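You operate a simulated robot arm through the tools that you are given. There is no shell and no other tool.

Carry out the task below with a simulated two-armed robot. There is one attempt and no reset: what you move stays moved.

## Task
Stop the reader, switch off the logger and the silver monitor, and slide the orange slider to its blank end.
Fine: leave all plugs where they are.

The check looks at the end state, three seconds after you hand in, the way a careful person would. Anything else that was tipped, shoved, dropped, spilled or broken makes it a failure.

## Robot
Two 6-joint arms with two-finger parallel grippers on one trunk that stands fixed in place. Base frame: the origin is at the foot of the trunk, x ahead of it, y to its left, z up; the work surface is at about z = 932. Units: mm, degrees, N and s.
The left shoulder is at [50, 170, 1311], the right one opposite. Each reaches about 1092 mm from its shoulder. Payload 1.57 kg a hand.
The tool frame of a hand sits at the grasp point between the pads (the TCP): z along the fingers, y along the line on which they close. The tips reach 30 mm beyond it. The gripper opens to 80 mm. The fingers are 17 mm wide and 12 mm thick; the gripper's body (40 by 82 mm) begins 80 mm behind the TCP.
Orientation is told as [roll, pitch, yaw] about the base's x, y, z axes, in that order, counted from this pose: with the fingers straight down and closing along the base's y, the tool's x points along the base's -x, its y along +y and its z along -z.

## Interface
- The arms move only by the tool nudge_tool. It takes "left_commands", "right_commands" or both (then of equal length, played together; a hand with none holds still); each is a list of rows, each an object of numbers (a shift or turn left out is 0, a gripper value left out holds the last): "x", "y", "z": the shift along the tool's x, y, z in m; "ax", "ay", "az": the turn, a rotation vector about the tool's x, y, z in degrees. In form: [{"x": .., "y": .., "z": .., "ax": .., "ay": .., "az": ..}, ...]. A call has 1 to 20 rows; each row shifts and turns the commanded pose from where the row before left it, along the tool's axes as they then stand. "left_jaw" and "right_jaw" are, for a hand that has rows, the finger opening in m, from 0 to 0.08, set as the call begins (left out, the last holds). A row lasts 0.2 s, in which the tool goes at most 50 mm and 8.6 degrees; a call with a longer step from one row to the next is refused whole, and so is a gripper value outside its range. A pose out of reach is approached as far as the arm can. The call stops where the force on the tool passes 40 N (or 10 N more than at its start, if that is more) or the arm is blocked; 0.2 s more then pass. Each finger travels about 45 mm/s and halts on what it meets, pressing with about 43 N; the grip force reading is that of the motor and also rises with nothing between the fingers. The clock runs only during rows and for 0.2 s after the last one: add rows that do not move to give the fingers time. The reply holds the time, the measured pose of the TCP, the force on the tool along the base axes, the opening and the grip force, in the units named above and with some noise, with the torque about the TCP (base axes, N m) and any sound that the robot's microphone picked up, and new pictures: "show" is both (left out), scene, wrist or none (wrist: the cameras of the hands that moved).
- Cameras (640 x 400 px; columns grow to the right, rows downward): "scene" is now at [28.6, 31.6, 1876.5]; the picture's right is [0.41, -0.91, 0.00], its down [-0.71, -0.32, -0.63] and it looks along [0.57, 0.26, -0.78] (base axes); focal length 342 px, centre (320, 200). "left" rides on the left gripper at [72, 7, -122] in its tool frame; the picture's right is [-0.09, 1.00, 0.00], its down [-0.84, -0.08, -0.54] and it looks along [-0.54, -0.05, 0.84] (tool axes); focal length 238 px, centre (320, 200). "right" rides on the right gripper at [72, -7, -122] in its tool frame; the picture's right is [0.09, 1.00, 0.00], its down [-0.84, 0.08, -0.54] and it looks along [-0.54, 0.05, 0.84] (tool axes); focal length 238 px, centre (320, 200). There is no depth. A picture from a camera that has moved, and an enlarged one, comes with that camera's place and axes in the base frame and with its lens.
- lift_body(by): slides the trunk up (or, below 0, down) by that many mm; the arms and the scene camera ride with it, the base frame stays. It gives what a move gives, with no picture.
- aim_head(pan, tilt): turns the head with the scene camera to pan (to the left, within 86 degrees either way) and tilt (down, from -29 to 69), counted from straight ahead of the robot. It gives what a move gives, and a new picture of the scene camera.
- enlarge(camera, box): a new picture of the part [left, top, right, bottom] of that camera's present view, enlarged. The clock stands still meanwhile.
- hand_in(): hands the job in; it is judged then, once.

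Nothing tells you positions but the pictures and the camera data. Unless the task says otherwise, let go and move clear before handing in.

The tools are called after "Call:" by a JSON object that holds its "fn" and its "kwargs". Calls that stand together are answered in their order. nudge_tool: Moves the arms, as the interface text tells. Its arguments: {"type":"object","properties":{"left_commands":{"type":"array"},"left_jaw":{"type":"number"},"right_commands":{"type":"array"},"right_jaw":{"type":"number"},"show":{"type":"string","enum":["both","scene","wrist","none"]}},"required":[]} The other tools are called the same way: lift_body (by) slides the trunk up or down; aim_head (pan, tilt) turns the head that bears the scene camera; enlarge (camera, box) takes an enlarged picture of a part of a camera's view; hand_in () hands the job in.

At the start:

```text
clock: 0.0
left_ee_pos: [508.3, 505.4, 1200.5]
left_tool_rot: [-0.1, 0.0, 0.0]
left_wrist_force: [-0.1, -0.3, 0.1]
left_torque: [0.0, 0.03, 0.02]
left_grip_width: 79.9
left_gripper_force: 0.1
right_ee_pos: [781.8, 70.7, 1201.4]
right_tool_rot: [0.0, 0.1, 0.0]
right_wrist_force: [0.5, -0.7, -0.6]
right_torque: [0.04, 0.0, 0.03]
right_grip_width: 80.2
right_gripper_force: 0.1
trunk travel left (down, up): [-926.0, 44.0]
head pan, tilt: [24.4, 50.9]
```

scene: 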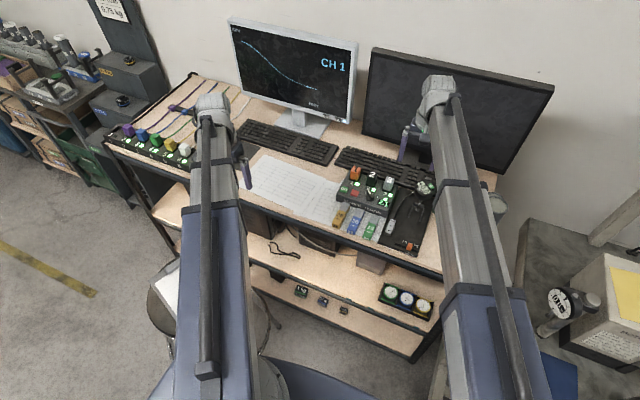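
right: 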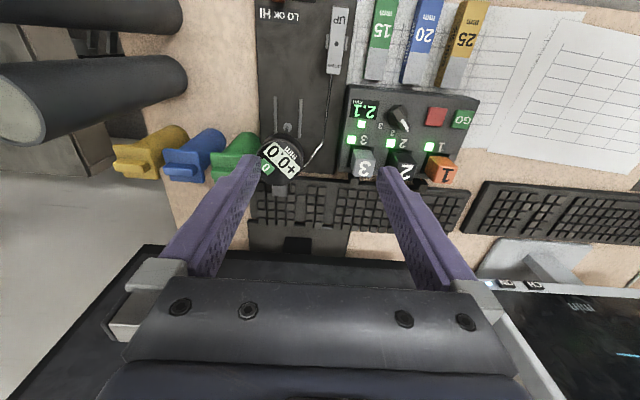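
left: 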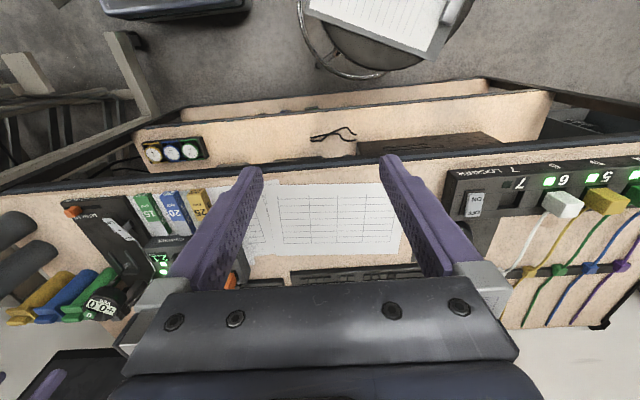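

I see a desk with two monitors, a black box with a display (2.1, channels 1-3), a power strip-like bar on the left with coloured plugs, and a dial gauge. I'll enlarge several parts before moving.

Call:
{"fn": "enlarge", "kwargs": {"camera": "scene", "box": [320, 140, 460, 260]}}

Call:
{"fn": "enlarge", "kwargs": {"camera": "scene", "box": [90, 70, 260, 200]}}

Call:
{"fn": "enlarge", "kwargs": {"camera": "scene", "box": [215, 10, 375, 140]}}

Call:
{"fn": "enlarge", "kwargs": {"camera": "right", "box": [230, 0, 490, 200]}}

Call:
{"fn": "enlarge", "kwargs": {"camera": "left", "box": [420, 140, 640, 340]}}

Call:
{"fn": "enlarge", "kwargs": {"camera": "left", "box": [0, 170, 240, 340]}}

```text
3.33 times, centred on (390, 200) of scene
camera zoom: at [28.6, 31.6, 1876.5], right [0.41, -0.91, 0.0], down [-0.71, -0.32, -0.63], along [0.57, 0.26, -0.78], focal length 1139 px, centre (87, 200)
```

zoom: 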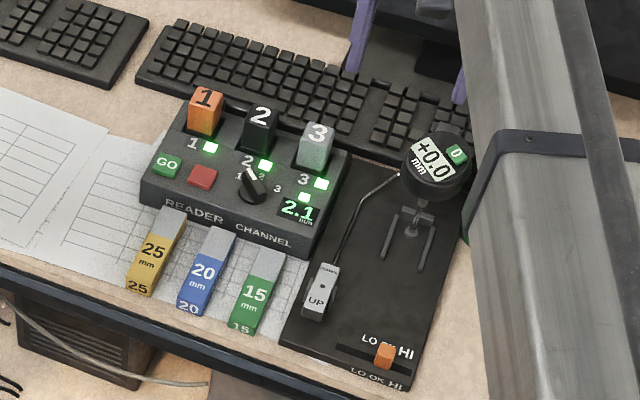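

```text
3.08 times, centred on (175, 135) of scene
camera zoom: at [28.6, 31.6, 1876.5], right [0.41, -0.91, 0.0], down [-0.71, -0.32, -0.63], along [0.57, 0.26, -0.78], focal length 1051 px, centre (766, 400)
```

zoom: 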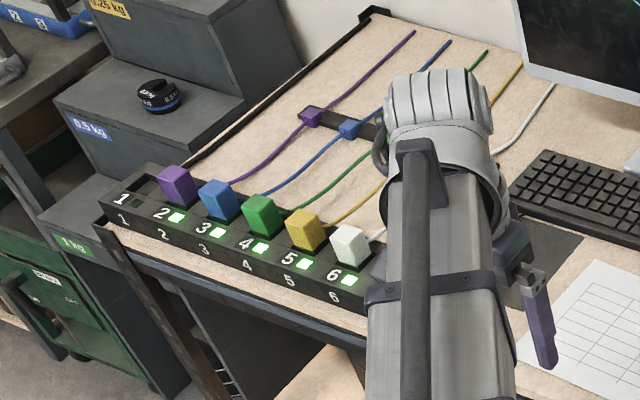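

```text
3.08 times, centred on (295, 75) of scene
camera zoom: at [28.6, 31.6, 1876.5], right [0.41, -0.91, 0.0], down [-0.71, -0.32, -0.63], along [0.57, 0.26, -0.78], focal length 1051 px, centre (397, 585)
```

zoom: 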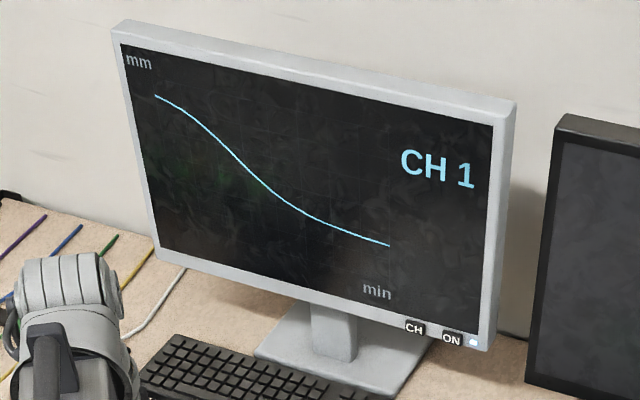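

```text
2.00 times, centred on (360, 100) of right
camera zoom: at [712.1, 64.5, 1322.4], right [-0.09, 1.0, 0.0], down [0.84, 0.08, 0.54], along [0.54, 0.05, -0.84], focal length 477 px, centre (240, 400)
```

zoom: 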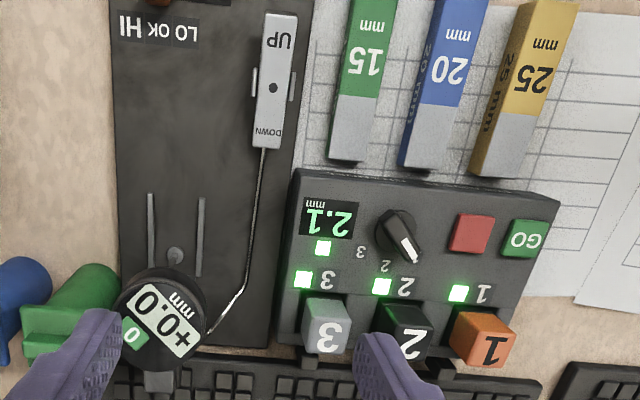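

```text
2.00 times, centred on (530, 240) of left
camera zoom: at [434.5, 511.5, 1322.3], right [0.09, 1.0, 0.0], down [0.84, -0.08, 0.54], along [0.54, -0.05, -0.84], focal length 477 px, centre (-100, 120)
```

zoom: 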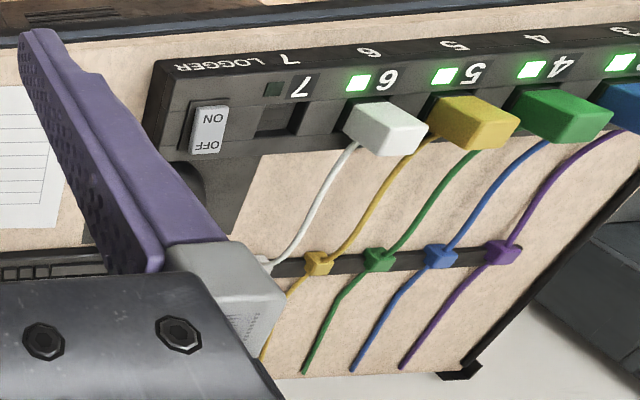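

```text
2.35 times, centred on (120, 255) of left
camera zoom: at [434.5, 511.5, 1322.3], right [0.09, 1.0, 0.0], down [0.84, -0.08, 0.54], along [0.54, -0.05, -0.84], focal length 561 px, centre (791, 71)
```

zoom: 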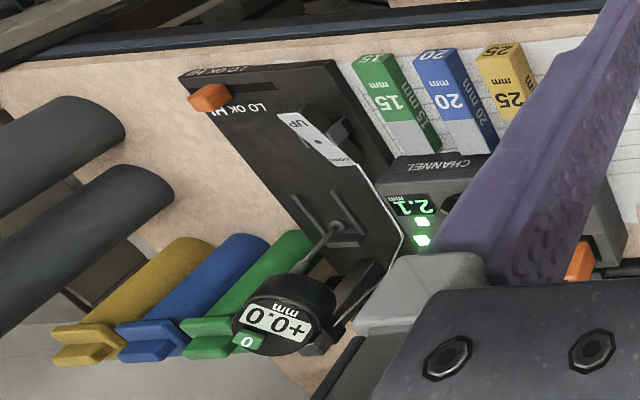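

The red unmarked button beside GO should be the reader's stop. I put it near (785, 245), the logger's ON/OFF rocker near (704, 771) and the orange slider near (650, 9). I'll close both grippers and bring the right hand over the reader and the left over the logger for a closer look.

Call:
{"fn": "nudge_tool", "kwargs": {"left_commands": [{"x": -0.022, "y": 0.0364, "z": 0.0114}, {"x": -0.022, "y": 0.0364, "z": 0.0114}, {"x": -0.022, "y": 0.0364, "z": 0.0114}, {"x": -0.022, "y": 0.0364, "z": 0.0114}, {"x": -0.022, "y": 0.0364, "z": 0.0114}, {"x": -0.022, "y": 0.0364, "z": 0.0114}, {"x": -0.022, "y": 0.0364, "z": 0.0114}, {}], "right_commands": [{"y": 0.024, "z": 0.0143}, {"y": 0.024, "z": 0.0143}, {"y": 0.024, "z": 0.0143}, {"y": 0.024, "z": 0.0143}, {"y": 0.024, "z": 0.0143}, {"y": 0.024, "z": 0.0143}, {"y": 0.024, "z": 0.0143}, {}], "left_jaw": 0, "right_jaw": 0}}

```text
clock: 1.8
left_ee_pos: [662.3, 759.6, 1201.4]
left_tool_rot: [-0.1, 0.1, 0.0]
left_wrist_force: [-0.1, -0.4, 0.3]
left_torque: [-0.02, -0.01, -0.01]
left_grip_width: 0.0
left_gripper_force: 21.8
left hand out of reach, approached as far as the arm can: row 1, 2, 3, 4, 5, 6, 7
right_ee_pos: [782.9, 239.1, 1200.8]
right_tool_rot: [0.0, 0.1, 0.0]
right_wrist_force: [-0.1, 0.2, 0.8]
right_torque: [0.02, -0.02, 0.0]
right_grip_width: 0.0
right_gripper_force: 21.7
right hand out of reach, approached as far as the arm can: row 1, 2, 3, 4, 5, 6, 7
trunk travel left (down, up): [-926.0, 44.0]
head pan, tilt: [24.4, 50.9]
camera scene: at [28.1, 30.4, 1876.6], right [0.41, -0.91, 0.0], down [-0.71, -0.32, -0.63], along [0.57, 0.26, -0.78], focal length 342 px, centre (320, 200)
camera right: at [711.2, 232.2, 1322.7], right [-0.09, 1.0, 0.0], down [0.84, 0.08, 0.54], along [0.54, 0.05, -0.84], focal length 238 px, centre (320, 200)
camera left: at [588.5, 765.1, 1323.0], right [0.09, 1.0, 0.0], down [0.84, -0.08, 0.54], along [0.54, -0.05, -0.84], focal length 238 px, centre (320, 200)
```

scene: 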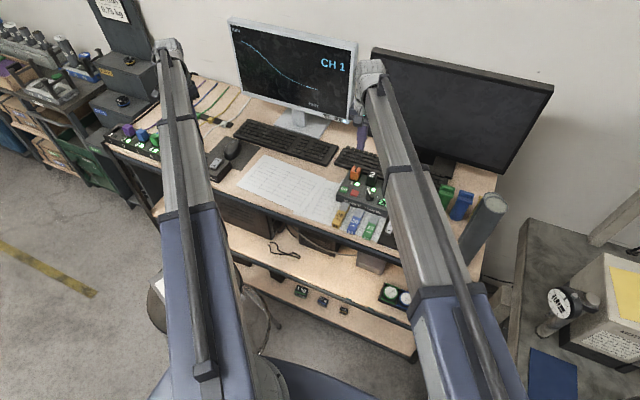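
right: 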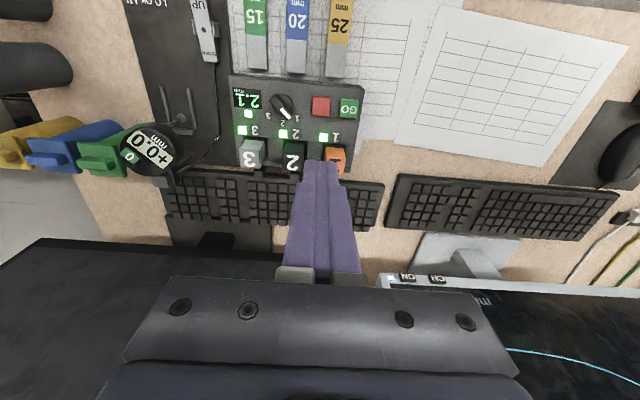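
left: 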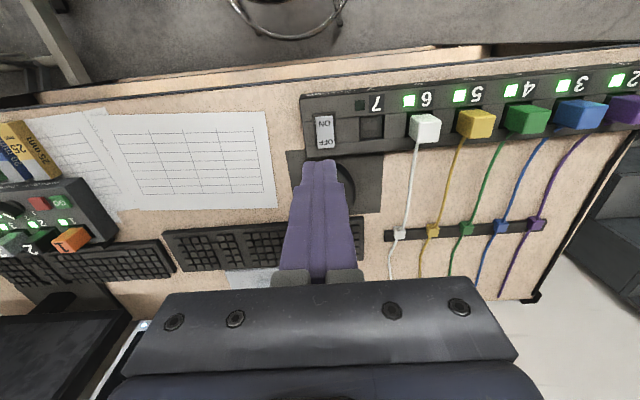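

The hands moved sideways but would not go below z of about 1200, so the trunk must come down. I'll lower it a little first to see how the hands ride with it.

Call:
{"fn": "lift_body", "kwargs": {"by": -40}}

```text
clock: 2.6
left_ee_pos: [662.1, 759.2, 1162.2]
left_tool_rot: [0.1, 0.0, 0.0]
left_wrist_force: [-0.2, 0.3, 0.1]
left_torque: [0.0, 0.02, 0.02]
left_grip_width: 0.3
left_gripper_force: 21.5
right_ee_pos: [782.9, 238.6, 1161.4]
right_tool_rot: [-0.1, 0.0, 0.0]
right_wrist_force: [0.2, 0.2, -0.3]
right_torque: [-0.02, -0.03, -0.02]
right_grip_width: 0.2
right_gripper_force: 21.3
trunk travel left (down, up): [-886.0, 84.0]
head pan, tilt: [24.4, 50.9]
```

They ride along as expected. I'll lower by another 60 mm and take pictures.

Call:
{"fn": "lift_body", "kwargs": {"by": -60}}

Call:
{"fn": "nudge_tool", "kwargs": {"left_commands": [{}], "right_commands": [{}]}}

Call:
{"fn": "enlarge", "kwargs": {"camera": "right", "box": [200, 20, 420, 200]}}

Call:
{"fn": "enlarge", "kwargs": {"camera": "left", "box": [260, 50, 460, 200]}}

```text
clock: 3.6
left_ee_pos: [662.9, 759.8, 1100.0]
left_tool_rot: [0.1, 0.0, -0.1]
left_wrist_force: [0.2, 0.4, 0.3]
left_torque: [0.02, 0.0, -0.02]
left_grip_width: 0.0
left_gripper_force: 20.9
right_ee_pos: [781.6, 238.4, 1101.8]
right_tool_rot: [-0.1, 0.0, -0.1]
right_wrist_force: [0.3, 0.0, 0.3]
right_torque: [0.0, -0.01, -0.05]
right_grip_width: 0.2
right_gripper_force: 21.5
trunk travel left (down, up): [-826.0, 144.0]
head pan, tilt: [24.4, 50.9]
```

```text
clock: 4.0
left_ee_pos: [662.8, 760.3, 1101.2]
left_tool_rot: [-0.1, 0.0, -0.1]
left_wrist_force: [-0.5, -0.1, 0.4]
left_torque: [0.02, -0.03, 0.01]
left_grip_width: 0.1
left_gripper_force: 21.5
right_ee_pos: [782.0, 238.6, 1101.1]
right_tool_rot: [-0.1, 0.1, -0.1]
right_wrist_force: [0.4, -0.1, 0.5]
right_torque: [0.01, -0.02, 0.0]
right_grip_width: 0.1
right_gripper_force: 20.9
trunk travel left (down, up): [-826.0, 144.0]
head pan, tilt: [24.4, 50.9]
camera scene: at [28.6, 31.6, 1776.6], right [0.41, -0.91, 0.0], down [-0.71, -0.32, -0.63], along [0.57, 0.26, -0.78], focal length 342 px, centre (320, 200)
camera right: at [711.7, 232.7, 1222.4], right [-0.09, 1.0, 0.0], down [0.84, 0.08, 0.54], along [0.54, 0.05, -0.84], focal length 238 px, centre (320, 200)
camera left: at [589.0, 765.7, 1222.3], right [0.09, 1.0, 0.0], down [0.84, -0.08, 0.54], along [0.54, -0.05, -0.84], focal length 238 px, centre (320, 200)
```

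scene: 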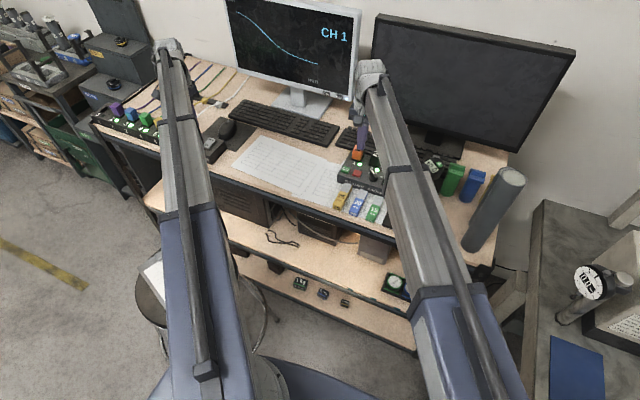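
right: 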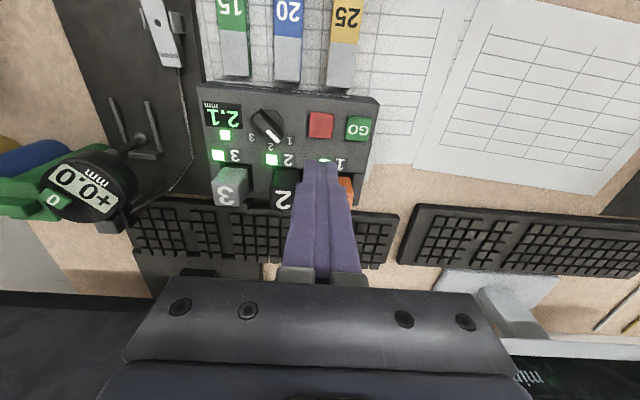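
left: 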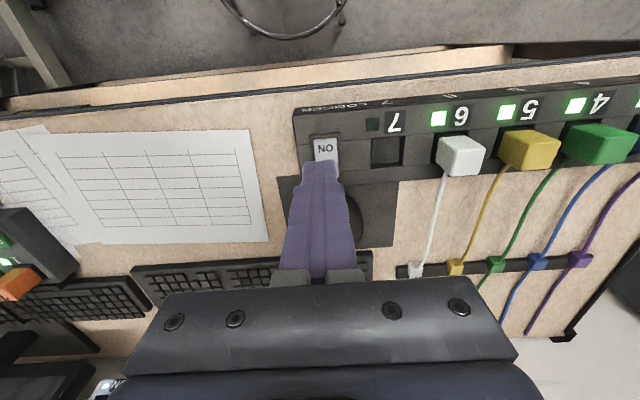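

```text
2.22 times, centred on (310, 110) of right
camera zoom: at [711.7, 232.7, 1222.4], right [-0.09, 1.0, 0.0], down [0.84, 0.08, 0.54], along [0.54, 0.05, -0.84], focal length 530 px, centre (342, 400)
```

zoom: 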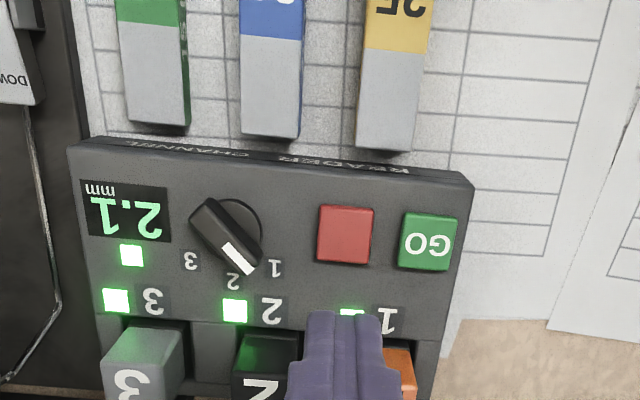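

```text
2.67 times, centred on (360, 125) of left
camera zoom: at [589.0, 765.7, 1222.3], right [0.09, 1.0, 0.0], down [0.84, -0.08, 0.54], along [0.54, -0.05, -0.84], focal length 636 px, centre (213, 400)
```

zoom: 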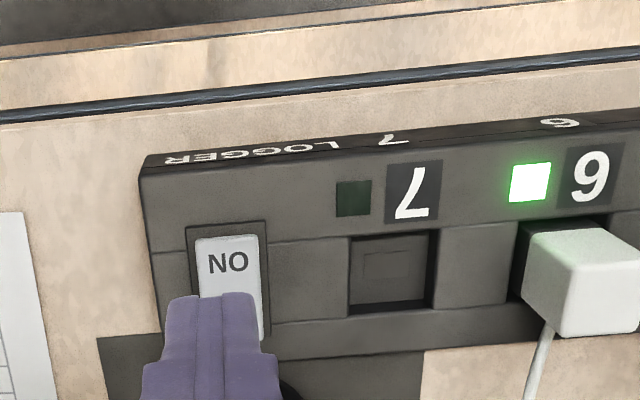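

From two views I get the red stop button at about (782, 240), top z 965. The logger rocker's OFF end is at about (713, 766), z 972. I'll see whether the right hand can descend now, and move the left hand over the OFF end.

Call:
{"fn": "nudge_tool", "kwargs": {"left_commands": [{"x": -0.025, "y": 0.003}, {"x": -0.026, "y": 0.003}, {}, {}], "right_commands": [{"y": 0.002, "z": 0.025}, {"z": 0.025}, {"z": 0.02}, {}]}}

```text
clock: 5.0
left_ee_pos: [698.3, 752.5, 1100.7]
left_tool_rot: [0.2, -0.1, 0.0]
left_wrist_force: [0.2, 0.5, -0.7]
left_torque: [0.01, 0.0, -0.01]
left_grip_width: 0.0
left_gripper_force: 20.9
left hand out of reach, approached as far as the arm can: row 2
right_ee_pos: [782.5, 238.7, 1101.2]
right_tool_rot: [0.0, 0.0, 0.0]
right_wrist_force: [0.6, -0.7, -0.2]
right_torque: [0.02, 0.0, 0.02]
right_grip_width: 0.0
right_gripper_force: 21.2
right hand out of reach, approached as far as the arm can: row 1, 2, 3
trunk travel left (down, up): [-826.0, 144.0]
head pan, tilt: [24.4, 50.9]
camera scene: at [28.5, 31.4, 1776.5], right [0.41, -0.91, 0.0], down [-0.71, -0.32, -0.63], along [0.57, 0.26, -0.78], focal length 342 px, centre (320, 200)
camera right: at [711.7, 232.6, 1222.4], right [-0.09, 1.0, 0.0], down [0.84, 0.08, 0.54], along [0.54, 0.05, -0.84], focal length 238 px, centre (320, 200)
camera left: at [625.4, 758.3, 1222.4], right [0.09, 1.0, 0.0], down [0.84, -0.08, 0.54], along [0.54, -0.05, -0.84], focal length 238 px, centre (320, 200)
```

scene: 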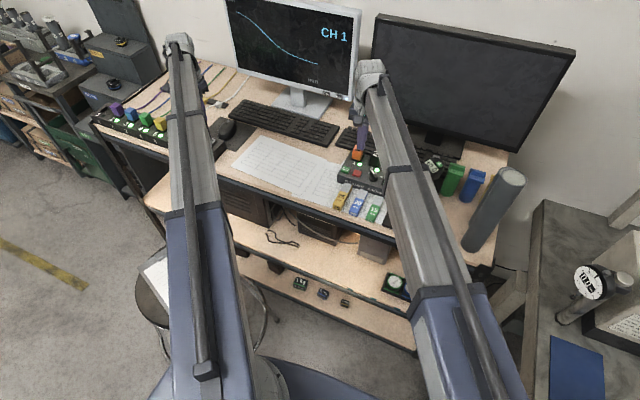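
right: 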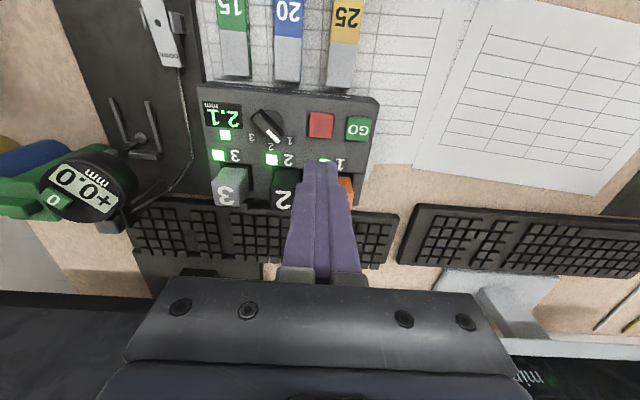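
left: 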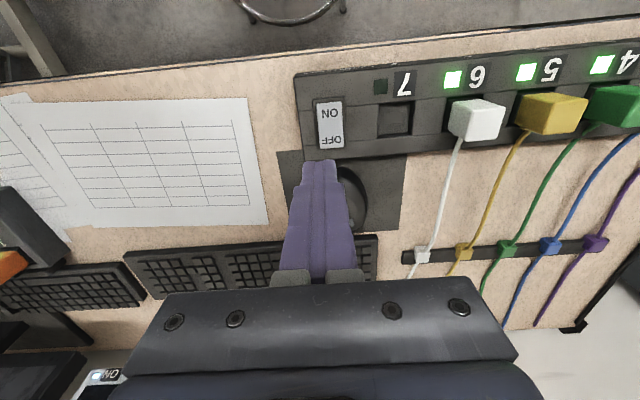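

The z limit seems fixed relative to the shoulder. I'll test whether the right hand can go up and come back down, to understand the limit.

Call:
{"fn": "nudge_tool", "kwargs": {"right_commands": [{"z": -0.03}, {}, {}], "left_commands": [{"z": -0.03}, {}, {}], "show": "none"}}

Call:
{"fn": "nudge_tool", "kwargs": {"right_commands": [{"z": 0.02}, {}, {}], "left_commands": [{"x": -0.01}, {}, {}], "show": "none"}}

```text
clock: 5.8
left_ee_pos: [698.0, 752.5, 1102.4]
left_tool_rot: [0.0, 0.0, -0.1]
left_wrist_force: [-0.6, 0.7, -0.8]
left_torque: [-0.01, 0.03, 0.0]
left_grip_width: 0.1
left_gripper_force: 21.5
left hand out of reach, approached as far as the arm can: row 1
right_ee_pos: [783.1, 238.7, 1100.2]
right_tool_rot: [0.0, 0.0, 0.0]
right_wrist_force: [0.0, -0.9, -0.3]
right_torque: [0.03, -0.01, 0.02]
right_grip_width: 0.3
right_gripper_force: 21.2
right hand out of reach, approached as far as the arm can: row 1
trunk travel left (down, up): [-826.0, 144.0]
head pan, tilt: [24.4, 50.9]
```

```text
clock: 6.6
left_ee_pos: [704.0, 748.1, 1100.5]
left_tool_rot: [0.0, 0.0, -0.1]
left_wrist_force: [-0.2, 0.0, -0.2]
left_torque: [-0.01, 0.0, 0.02]
left_grip_width: 0.0
left_gripper_force: 21.1
left hand out of reach, approached as far as the arm can: row 1
right_ee_pos: [783.3, 238.9, 1100.0]
right_tool_rot: [0.0, 0.0, 0.0]
right_wrist_force: [0.6, -0.9, 0.0]
right_torque: [0.0, 0.02, 0.02]
right_grip_width: 0.2
right_gripper_force: 21.5
right hand out of reach, approached as far as the arm can: row 1
trunk travel left (down, up): [-826.0, 144.0]
head pan, tilt: [24.4, 50.9]
```

The arms only move in plan: with the tool down, height comes from the trunk (or from tilting the wrist). Before lowering further I must check what stands under the right arm (grey cylinders, coloured items).

Call:
{"fn": "enlarge", "kwargs": {"camera": "scene", "box": [340, 120, 560, 280]}}

Call:
{"fn": "aim_head", "kwargs": {"pan": 0, "tilt": 50}}

```text
2.50 times, centred on (450, 200) of scene
camera zoom: at [28.7, 31.6, 1776.5], right [0.41, -0.91, 0.0], down [-0.71, -0.32, -0.63], along [0.57, 0.26, -0.78], focal length 854 px, centre (-5, 200)
```

zoom: 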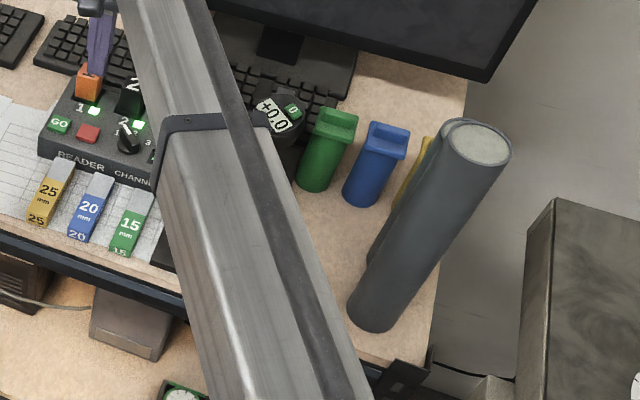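

```text
clock: 7.5
left_ee_pos: [704.6, 749.1, 1101.3]
left_tool_rot: [0.1, 0.0, 0.0]
left_wrist_force: [0.3, 0.5, -0.7]
left_torque: [0.02, 0.01, 0.01]
left_grip_width: 0.2
left_gripper_force: 22.1
right_ee_pos: [781.6, 240.2, 1100.8]
right_tool_rot: [0.1, 0.0, 0.0]
right_wrist_force: [0.4, -0.6, -0.1]
right_torque: [0.04, -0.02, 0.0]
right_grip_width: 0.1
right_gripper_force: 20.8
trunk travel left (down, up): [-826.0, 144.0]
head pan, tilt: [0.0, 50.0]
camera scene: at [36.3, 0.2, 1777.8], right [0.0, -1.0, 0.0], down [-0.77, 0.0, -0.64], along [0.64, 0.0, -0.77], focal length 342 px, centre (320, 200)
```

scene: 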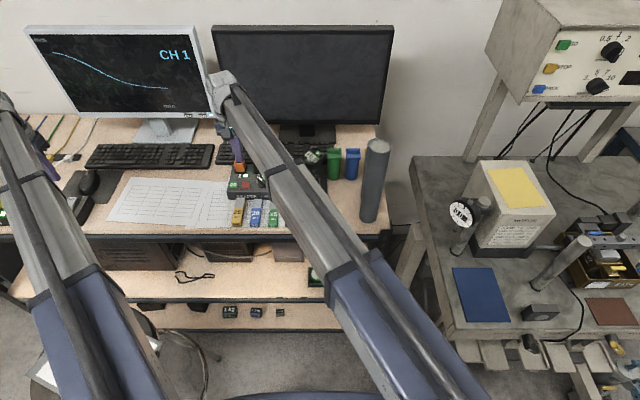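

Tall cylinders stand at about (690, -150), reaching z of about 1200, well clear of the right arm now. I'll park the left hand over bare paper and lower the trunk by 85 mm so the right fingertips come near the red button.

Call:
{"fn": "nudge_tool", "kwargs": {"left_commands": [{"x": 0.0248, "y": -0.0338}, {"x": 0.0248, "y": -0.0338}, {"x": 0.0248, "y": -0.0338}, {"x": 0.0248, "y": -0.0338}, {"x": 0.0248, "y": -0.0338}, {}], "show": "none"}}

Call:
{"fn": "lift_body", "kwargs": {"by": -85}}

Call:
{"fn": "nudge_tool", "kwargs": {"right_commands": [{}], "left_commands": [{}]}}

Call:
{"fn": "enlarge", "kwargs": {"camera": "right", "box": [200, 20, 420, 200]}}

```text
clock: 8.9
left_ee_pos: [578.8, 579.1, 1101.1]
left_tool_rot: [0.0, -0.1, 0.0]
left_wrist_force: [-1.2, 0.3, -0.2]
left_torque: [0.0, 0.01, 0.01]
left_grip_width: 0.0
left_gripper_force: 21.6
right_ee_pos: [782.0, 239.3, 1100.3]
right_tool_rot: [0.0, 0.1, 0.0]
right_wrist_force: [0.1, 0.4, 0.4]
right_torque: [-0.04, 0.0, 0.0]
right_grip_width: 0.0
right_gripper_force: 20.9
trunk travel left (down, up): [-826.0, 144.0]
head pan, tilt: [0.0, 50.0]
```

```text
clock: 10.1
left_ee_pos: [578.6, 577.2, 1017.3]
left_tool_rot: [0.0, 0.1, 0.0]
left_wrist_force: [0.7, 0.0, 0.3]
left_torque: [-0.03, -0.01, 0.0]
left_grip_width: 0.0
left_gripper_force: 21.2
right_ee_pos: [783.6, 238.3, 1015.6]
right_tool_rot: [0.0, 0.1, 0.0]
right_wrist_force: [0.2, 0.4, 0.7]
right_torque: [-0.01, 0.02, -0.04]
right_grip_width: 0.0
right_gripper_force: 21.2
trunk travel left (down, up): [-741.0, 229.0]
head pan, tilt: [0.0, 50.0]
```

```text
clock: 10.5
left_ee_pos: [579.0, 579.2, 1015.3]
left_tool_rot: [-0.1, 0.1, 0.0]
left_wrist_force: [0.1, -0.3, -0.5]
left_torque: [-0.02, -0.01, 0.0]
left_grip_width: 0.1
left_gripper_force: 21.4
right_ee_pos: [782.8, 238.1, 1014.3]
right_tool_rot: [0.0, 0.0, 0.0]
right_wrist_force: [0.4, -1.0, 0.5]
right_torque: [0.02, 0.0, 0.03]
right_grip_width: 0.0
right_gripper_force: 21.7
trunk travel left (down, up): [-741.0, 229.0]
head pan, tilt: [0.0, 50.0]
camera scene: at [36.2, 0.1, 1692.8], right [0.0, -1.0, 0.0], down [-0.77, 0.0, -0.64], along [0.64, 0.0, -0.77], focal length 342 px, centre (320, 200)
camera right: at [711.7, 232.7, 1137.4], right [-0.09, 1.0, 0.0], down [0.84, 0.08, 0.54], along [0.54, 0.05, -0.84], focal length 238 px, centre (320, 200)
camera left: at [505.1, 583.7, 1137.4], right [0.09, 1.0, 0.0], down [0.84, -0.08, 0.54], along [0.54, -0.05, -0.84], focal length 238 px, centre (320, 200)
```

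scene: 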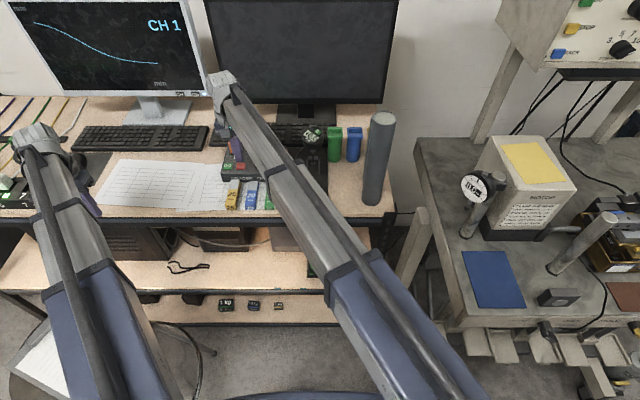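
right: 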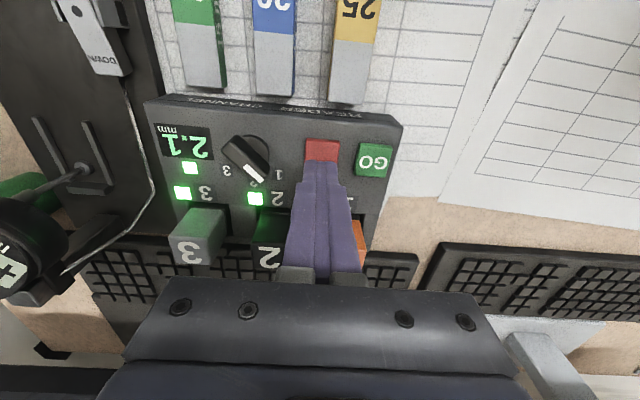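
left: 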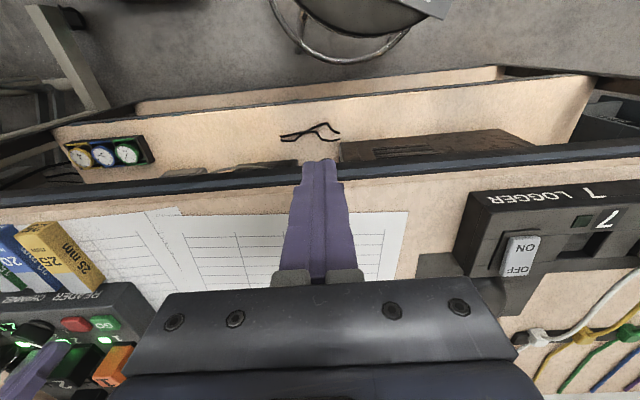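

```text
2.22 times, centred on (310, 110) of right
camera zoom: at [711.7, 232.7, 1137.4], right [-0.09, 1.0, 0.0], down [0.84, 0.08, 0.54], along [0.54, 0.05, -0.84], focal length 530 px, centre (342, 400)
```

zoom: 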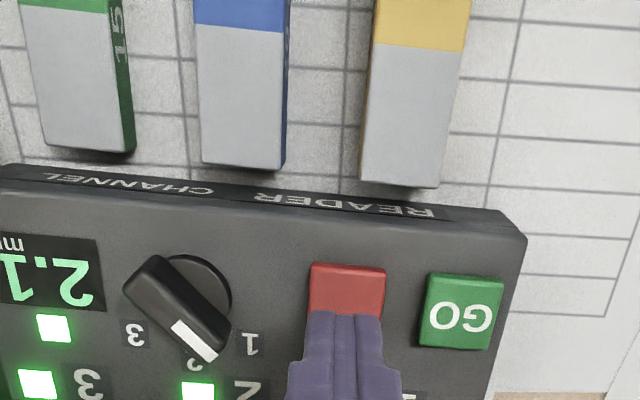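

The right tip sits over the red button and about 19 mm above it. I'll centre by 1.5 mm and descend with small trunk steps.

Call:
{"fn": "nudge_tool", "kwargs": {"right_commands": [{"y": 0.0015}, {}], "show": "none"}}

Call:
{"fn": "lift_body", "kwargs": {"by": -16}}

Call:
{"fn": "lift_body", "kwargs": {"by": -2}}

Call:
{"fn": "nudge_tool", "kwargs": {"right_commands": [{}], "show": "wrist"}}

```text
clock: 11.1
left_ee_pos: [578.6, 577.8, 1016.0]
left_tool_rot: [0.0, 0.0, -0.1]
left_wrist_force: [-0.6, 0.9, 0.7]
left_torque: [0.0, 0.01, -0.04]
left_grip_width: 0.0
left_gripper_force: 21.2
right_ee_pos: [782.9, 241.1, 1015.3]
right_tool_rot: [0.1, 0.1, 0.0]
right_wrist_force: [0.4, -0.1, 0.0]
right_torque: [0.0, 0.02, 0.01]
right_grip_width: 0.0
right_gripper_force: 21.3
trunk travel left (down, up): [-741.0, 229.0]
head pan, tilt: [0.0, 50.0]
```

```text
clock: 11.8
left_ee_pos: [577.5, 577.9, 1000.5]
left_tool_rot: [0.0, 0.0, -0.1]
left_wrist_force: [0.1, -1.2, 0.0]
left_torque: [0.01, 0.03, 0.0]
left_grip_width: 0.0
left_gripper_force: 21.4
right_ee_pos: [782.1, 240.5, 999.5]
right_tool_rot: [0.0, 0.0, 0.0]
right_wrist_force: [-0.5, -0.4, 0.1]
right_torque: [0.01, -0.01, 0.01]
right_grip_width: 0.0
right_gripper_force: 21.5
trunk travel left (down, up): [-725.0, 245.0]
head pan, tilt: [0.0, 50.0]
```

```text
clock: 12.3
left_ee_pos: [578.6, 578.3, 998.9]
left_tool_rot: [0.0, -0.1, 0.0]
left_wrist_force: [0.3, -0.1, -1.1]
left_torque: [-0.02, -0.02, 0.0]
left_grip_width: 0.0
left_gripper_force: 21.0
right_ee_pos: [780.9, 241.6, 997.1]
right_tool_rot: [0.1, 0.1, 0.0]
right_wrist_force: [-0.1, 1.1, 0.5]
right_torque: [0.01, 0.02, -0.03]
right_grip_width: 0.1
right_gripper_force: 20.8
trunk travel left (down, up): [-723.0, 247.0]
head pan, tilt: [0.0, 50.0]
```

```text
clock: 12.7
left_ee_pos: [578.8, 578.2, 997.7]
left_tool_rot: [0.0, 0.0, 0.0]
left_wrist_force: [-1.0, 0.2, 0.8]
left_torque: [-0.01, -0.03, -0.01]
left_grip_width: 0.1
left_gripper_force: 21.5
right_ee_pos: [782.6, 240.2, 997.1]
right_tool_rot: [0.0, 0.0, 0.0]
right_wrist_force: [0.1, 0.1, 0.8]
right_torque: [0.02, 0.0, 0.02]
right_grip_width: 0.0
right_gripper_force: 21.0
trunk travel left (down, up): [-723.0, 247.0]
head pan, tilt: [0.0, 50.0]
camera right: at [711.8, 234.4, 1119.4], right [-0.09, 1.0, 0.0], down [0.84, 0.08, 0.54], along [0.54, 0.05, -0.84], focal length 238 px, centre (320, 200)
```

right: 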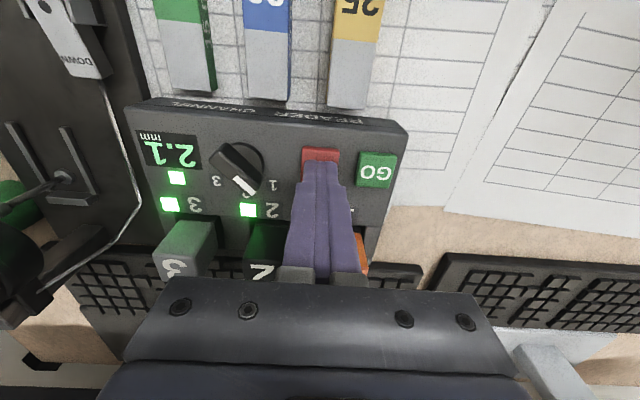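

Not yet touching. I'll continue down in 2 mm steps.

Call:
{"fn": "lift_body", "kwargs": {"by": -2}}

Call:
{"fn": "lift_body", "kwargs": {"by": -1.5}}

Call:
{"fn": "nudge_tool", "kwargs": {"right_commands": [{}], "show": "wrist"}}

```text
clock: 13.2
left_ee_pos: [579.2, 578.2, 996.6]
left_tool_rot: [0.0, 0.0, 0.0]
left_wrist_force: [-0.6, 0.3, 0.5]
left_torque: [0.0, 0.0, 0.01]
left_grip_width: 0.0
left_gripper_force: 21.0
right_ee_pos: [783.4, 239.5, 995.6]
right_tool_rot: [0.1, 0.0, 0.0]
right_wrist_force: [0.7, 0.8, 1.4]
right_torque: [0.01, 0.01, 0.02]
right_grip_width: 0.5
right_gripper_force: 21.2
trunk travel left (down, up): [-721.0, 249.0]
head pan, tilt: [0.0, 50.0]
heard: click
```

```text
clock: 13.7
left_ee_pos: [579.0, 577.2, 995.0]
left_tool_rot: [0.0, 0.0, -0.1]
left_wrist_force: [-0.4, 0.1, -0.6]
left_torque: [0.03, 0.01, 0.04]
left_grip_width: 0.0
left_gripper_force: 20.8
right_ee_pos: [782.5, 240.0, 993.8]
right_tool_rot: [0.0, 0.0, 0.0]
right_wrist_force: [1.1, 0.5, 3.1]
right_torque: [-0.01, -0.01, -0.01]
right_grip_width: 0.0
right_gripper_force: 21.4
trunk travel left (down, up): [-720.0, 250.0]
head pan, tilt: [0.0, 50.0]
```

```text
clock: 14.1
left_ee_pos: [579.7, 578.4, 995.6]
left_tool_rot: [0.0, 0.0, 0.0]
left_wrist_force: [1.1, 0.5, 0.1]
left_torque: [0.0, 0.0, 0.04]
left_grip_width: 0.0
left_gripper_force: 21.2
right_ee_pos: [781.5, 239.2, 994.0]
right_tool_rot: [0.0, 0.1, 0.0]
right_wrist_force: [1.3, 0.9, 3.8]
right_torque: [0.02, -0.01, 0.01]
right_grip_width: 0.3
right_gripper_force: 21.3
trunk travel left (down, up): [-720.0, 250.0]
head pan, tilt: [0.0, 50.0]
camera right: at [711.7, 234.4, 1116.0], right [-0.09, 1.0, 0.0], down [0.84, 0.08, 0.54], along [0.54, 0.05, -0.84], focal length 238 px, centre (320, 200)
```

right: 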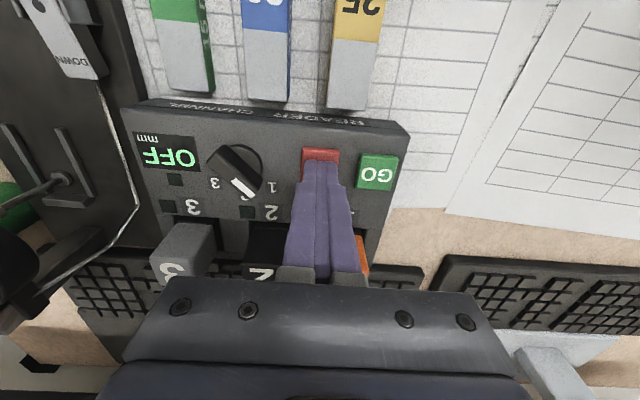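

The reader's display now shows OFF and its lights are out. I'll raise the trunk, park the right hand in front of the desk edge, and tilt the left hand forward 12° because the logger switch is slightly beyond its upright reach.

Call:
{"fn": "lift_body", "kwargs": {"by": 60}}

Call:
{"fn": "nudge_tool", "kwargs": {"right_commands": [{"x": 0.0444, "y": -0.008}, {"x": 0.0444, "y": -0.008}, {"x": 0.0444, "y": -0.008}, {"x": 0.0444, "y": -0.008}, {"x": 0.0444, "y": -0.008}, {}], "left_commands": [{"ay": -6}, {"ay": -6}, {}, {}, {}, {}]}}

```text
clock: 15.1
left_ee_pos: [579.4, 577.8, 1053.1]
left_tool_rot: [0.0, 0.0, -0.1]
left_wrist_force: [1.2, 0.3, 1.1]
left_torque: [-0.03, -0.03, -0.01]
left_grip_width: 0.0
left_gripper_force: 21.3
right_ee_pos: [782.9, 239.8, 1054.6]
right_tool_rot: [0.0, 0.1, 0.1]
right_wrist_force: [0.4, 0.1, -0.3]
right_torque: [-0.01, -0.01, 0.01]
right_grip_width: 0.0
right_gripper_force: 21.1
trunk travel left (down, up): [-780.0, 190.0]
head pan, tilt: [0.0, 50.0]
```

```text
clock: 16.5
left_ee_pos: [578.9, 577.4, 1058.7]
left_tool_rot: [0.0, -12.0, 0.0]
left_wrist_force: [1.2, -0.2, 0.1]
left_torque: [-0.01, 0.01, 0.01]
left_grip_width: 0.1
left_gripper_force: 21.1
left hand out of reach, approached as far as the arm can: row 2
right_ee_pos: [561.9, 200.4, 1054.3]
right_tool_rot: [0.0, 0.1, 0.0]
right_wrist_force: [0.2, 0.8, 0.4]
right_torque: [0.03, 0.0, 0.0]
right_grip_width: 0.1
right_gripper_force: 20.8
trunk travel left (down, up): [-780.0, 190.0]
head pan, tilt: [0.0, 50.0]
camera scene: at [37.0, 0.3, 1731.2], right [0.0, -1.0, 0.0], down [-0.77, 0.0, -0.64], along [0.64, 0.0, -0.77], focal length 342 px, centre (320, 200)
camera right: at [490.3, 194.5, 1175.6], right [-0.09, 1.0, 0.0], down [0.84, 0.08, 0.54], along [0.54, 0.05, -0.84], focal length 238 px, centre (320, 200)
camera left: at [481.9, 583.9, 1162.7], right [0.09, 1.0, 0.02], down [0.71, -0.08, 0.7], along [0.7, -0.05, -0.71], focal length 238 px, centre (320, 200)
```

scene: 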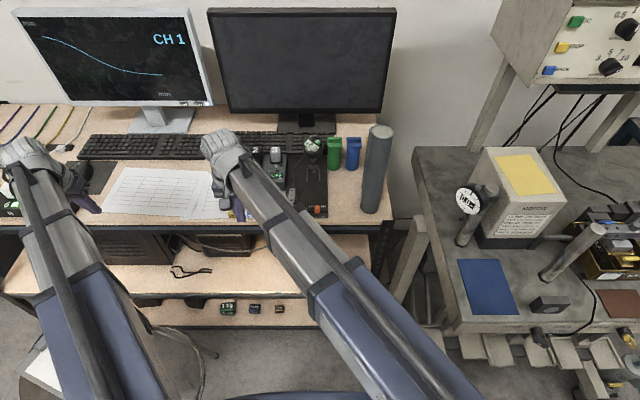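
right: 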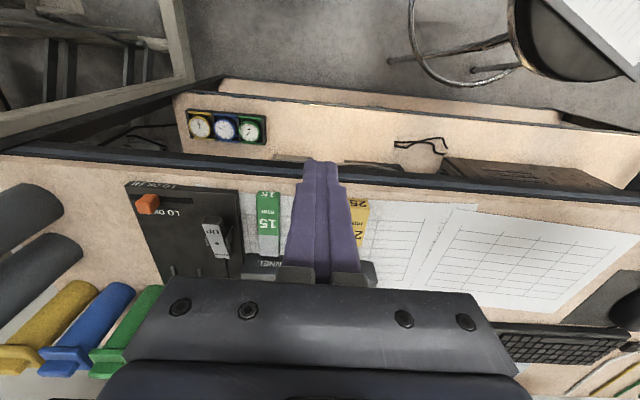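
left: 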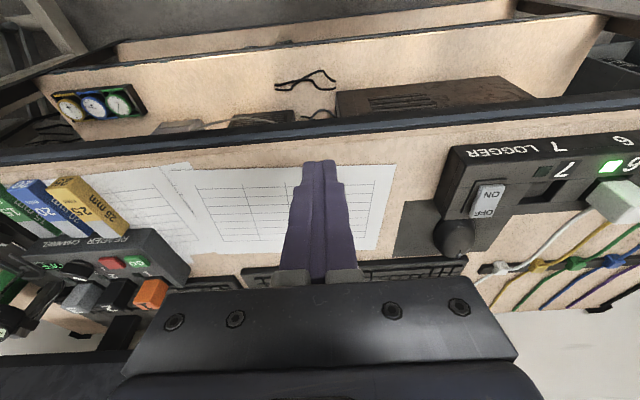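

Tilting works and the arms are straight telescoping booms. Now I move the left hand over the rocker's OFF end, to about (712, 763).

Call:
{"fn": "nudge_tool", "kwargs": {"left_commands": [{"x": -0.026, "z": 0.0055, "y": 0.0371}, {"x": -0.026, "z": 0.0055, "y": 0.0371}, {"x": -0.026, "z": 0.0055, "y": 0.0371}, {"x": -0.026, "z": 0.0055, "y": 0.0371}, {"x": -0.026, "z": 0.0055, "y": 0.0371}, {}, {}], "show": "wrist"}}

Call:
{"fn": "enlarge", "kwargs": {"camera": "left", "box": [260, 60, 460, 200]}}

```text
clock: 18.1
left_ee_pos: [711.7, 763.3, 1058.4]
left_tool_rot: [0.0, -12.0, 0.0]
left_wrist_force: [0.6, 0.6, -0.7]
left_torque: [-0.03, 0.01, 0.01]
left_grip_width: 0.0
left_gripper_force: 21.4
right_ee_pos: [560.6, 200.7, 1054.2]
right_tool_rot: [0.0, 0.0, 0.0]
right_wrist_force: [0.4, -0.5, 0.0]
right_torque: [-0.01, -0.02, 0.03]
right_grip_width: 0.0
right_gripper_force: 21.6
trunk travel left (down, up): [-780.0, 190.0]
head pan, tilt: [0.0, 50.0]
camera left: at [614.4, 768.7, 1162.6], right [0.09, 1.0, 0.02], down [0.71, -0.08, 0.7], along [0.7, -0.05, -0.71], focal length 238 px, centre (320, 200)
```

left: 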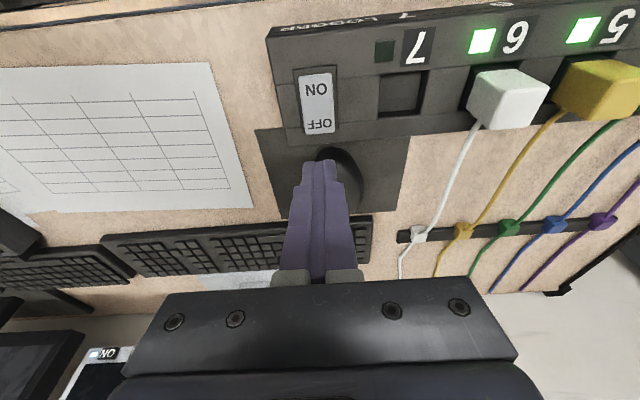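

```text
2.86 times, centred on (360, 130) of left
camera zoom: at [614.4, 768.7, 1162.6], right [0.09, 1.0, 0.02], down [0.71, -0.08, 0.7], along [0.7, -0.05, -0.71], focal length 681 px, centre (206, 400)
```

zoom: 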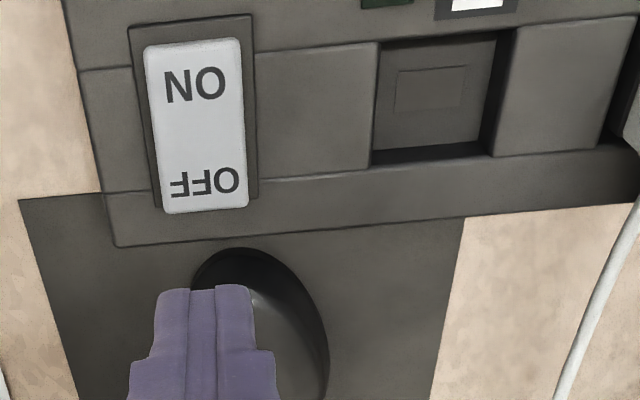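

The tip lines up over the OFF end. I'll lower 42 mm and then in small steps.

Call:
{"fn": "lift_body", "kwargs": {"by": -42}}

Call:
{"fn": "lift_body", "kwargs": {"by": -3}}

Call:
{"fn": "nudge_tool", "kwargs": {"left_commands": [{}], "show": "wrist"}}

Call:
{"fn": "enlarge", "kwargs": {"camera": "left", "box": [260, 60, 460, 200]}}

```text
clock: 18.9
left_ee_pos: [710.9, 762.6, 1017.7]
left_tool_rot: [0.0, -11.9, -0.1]
left_wrist_force: [-0.6, 0.6, -0.3]
left_torque: [0.04, 0.0, 0.0]
left_grip_width: 0.0
left_gripper_force: 21.2
right_ee_pos: [561.5, 200.3, 1013.0]
right_tool_rot: [-0.1, 0.0, 0.1]
right_wrist_force: [0.0, -0.6, 0.5]
right_torque: [0.01, 0.03, -0.05]
right_grip_width: 0.0
right_gripper_force: 21.5
trunk travel left (down, up): [-738.0, 232.0]
head pan, tilt: [0.0, 50.0]
```

```text
clock: 19.5
left_ee_pos: [713.0, 763.2, 1013.8]
left_tool_rot: [0.0, -12.0, 0.1]
left_wrist_force: [1.4, 0.4, -0.4]
left_torque: [0.01, -0.03, -0.02]
left_grip_width: 0.0
left_gripper_force: 21.3
right_ee_pos: [560.2, 201.3, 1010.3]
right_tool_rot: [0.1, -0.1, 0.0]
right_wrist_force: [-0.1, 0.0, -0.5]
right_torque: [-0.02, 0.01, 0.02]
right_grip_width: 0.0
right_gripper_force: 21.3
trunk travel left (down, up): [-735.0, 235.0]
head pan, tilt: [0.0, 50.0]
```

```text
clock: 19.9
left_ee_pos: [710.6, 762.1, 1014.1]
left_tool_rot: [0.0, -12.0, 0.0]
left_wrist_force: [0.5, -0.4, -0.7]
left_torque: [0.01, 0.05, 0.03]
left_grip_width: 0.1
left_gripper_force: 21.2
right_ee_pos: [560.6, 200.7, 1009.0]
right_tool_rot: [0.0, 0.1, -0.1]
right_wrist_force: [0.4, -0.1, 0.1]
right_torque: [-0.02, -0.03, 0.0]
right_grip_width: 0.0
right_gripper_force: 21.6
trunk travel left (down, up): [-735.0, 235.0]
head pan, tilt: [0.0, 50.0]
camera left: at [614.2, 768.3, 1118.0], right [0.09, 1.0, 0.02], down [0.71, -0.08, 0.7], along [0.7, -0.05, -0.71], focal length 238 px, centre (320, 200)
```

left: 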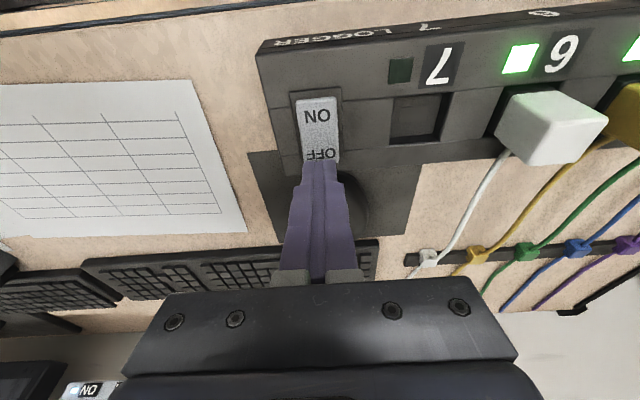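

```text
2.86 times, centred on (360, 130) of left
camera zoom: at [614.2, 768.3, 1118.0], right [0.09, 1.0, 0.02], down [0.71, -0.08, 0.7], along [0.7, -0.05, -0.71], focal length 681 px, centre (206, 400)
```

zoom: 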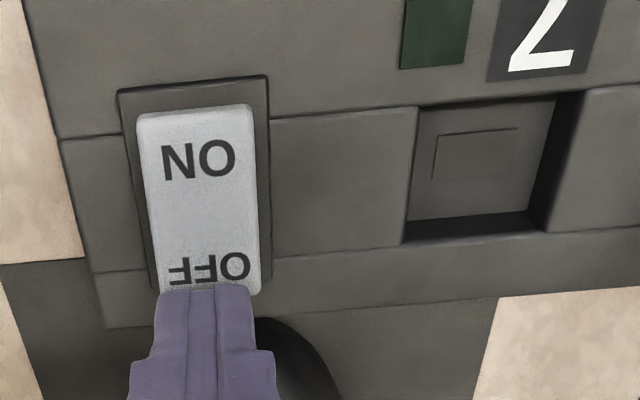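

The OFF label is at about (710, 763, 974); the tip's lower edge is about 9 mm above it. I'll continue in steps.

Call:
{"fn": "lift_body", "kwargs": {"by": -6}}

Call:
{"fn": "lift_body", "kwargs": {"by": -2.5}}

Call:
{"fn": "lift_body", "kwargs": {"by": -2}}

Call:
{"fn": "nudge_tool", "kwargs": {"left_commands": [{}], "show": "wrist"}}

```text
clock: 20.4
left_ee_pos: [711.3, 762.6, 1007.7]
left_tool_rot: [0.0, -12.0, 0.0]
left_wrist_force: [-0.1, 0.7, -0.1]
left_torque: [-0.01, 0.0, -0.03]
left_grip_width: 0.2
left_gripper_force: 21.3
right_ee_pos: [560.5, 200.2, 1003.7]
right_tool_rot: [0.0, 0.0, 0.0]
right_wrist_force: [0.7, -0.1, -1.1]
right_torque: [0.0, 0.0, -0.02]
right_grip_width: 0.0
right_gripper_force: 20.8
trunk travel left (down, up): [-729.0, 241.0]
head pan, tilt: [0.0, 50.0]
```

```text
clock: 20.9
left_ee_pos: [710.9, 762.3, 1005.8]
left_tool_rot: [0.0, -12.0, 0.0]
left_wrist_force: [0.3, 0.6, 1.7]
left_torque: [0.0, 0.0, -0.04]
left_grip_width: 0.0
left_gripper_force: 20.8
right_ee_pos: [561.2, 200.4, 1001.1]
right_tool_rot: [0.1, 0.0, 0.0]
right_wrist_force: [-0.5, -0.1, -0.4]
right_torque: [0.01, -0.01, -0.01]
right_grip_width: 0.0
right_gripper_force: 21.1
trunk travel left (down, up): [-726.0, 244.0]
head pan, tilt: [0.0, 50.0]
```

```text
clock: 21.5
left_ee_pos: [711.5, 763.0, 1003.9]
left_tool_rot: [0.0, -12.1, 0.0]
left_wrist_force: [-0.1, -1.5, 3.1]
left_torque: [0.04, -0.02, 0.01]
left_grip_width: 0.0
left_gripper_force: 21.1
right_ee_pos: [561.2, 200.0, 998.5]
right_tool_rot: [0.0, 0.0, 0.0]
right_wrist_force: [0.7, 0.5, 0.3]
right_torque: [0.01, -0.03, 0.0]
right_grip_width: 0.0
right_gripper_force: 21.2
trunk travel left (down, up): [-724.0, 246.0]
head pan, tilt: [0.0, 50.0]
```

```text
clock: 21.9
left_ee_pos: [711.3, 762.2, 1004.2]
left_tool_rot: [-0.1, -12.0, -0.1]
left_wrist_force: [0.1, 0.6, 3.2]
left_torque: [0.02, 0.05, 0.05]
left_grip_width: 0.1
left_gripper_force: 22.1
right_ee_pos: [561.4, 200.4, 999.8]
right_tool_rot: [0.0, 0.0, -0.1]
right_wrist_force: [-0.5, 0.2, 0.1]
right_torque: [0.01, -0.03, 0.03]
right_grip_width: 0.0
right_gripper_force: 20.7
trunk travel left (down, up): [-724.0, 246.0]
head pan, tilt: [0.0, 50.0]
camera left: at [614.1, 768.1, 1107.7], right [0.09, 1.0, 0.02], down [0.71, -0.08, 0.7], along [0.7, -0.05, -0.71], focal length 238 px, centre (320, 200)
```

left: 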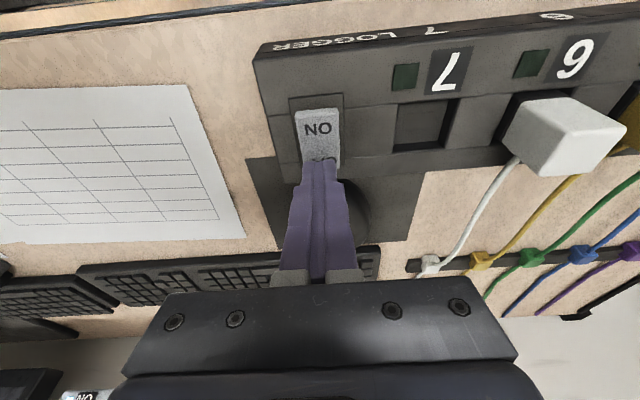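

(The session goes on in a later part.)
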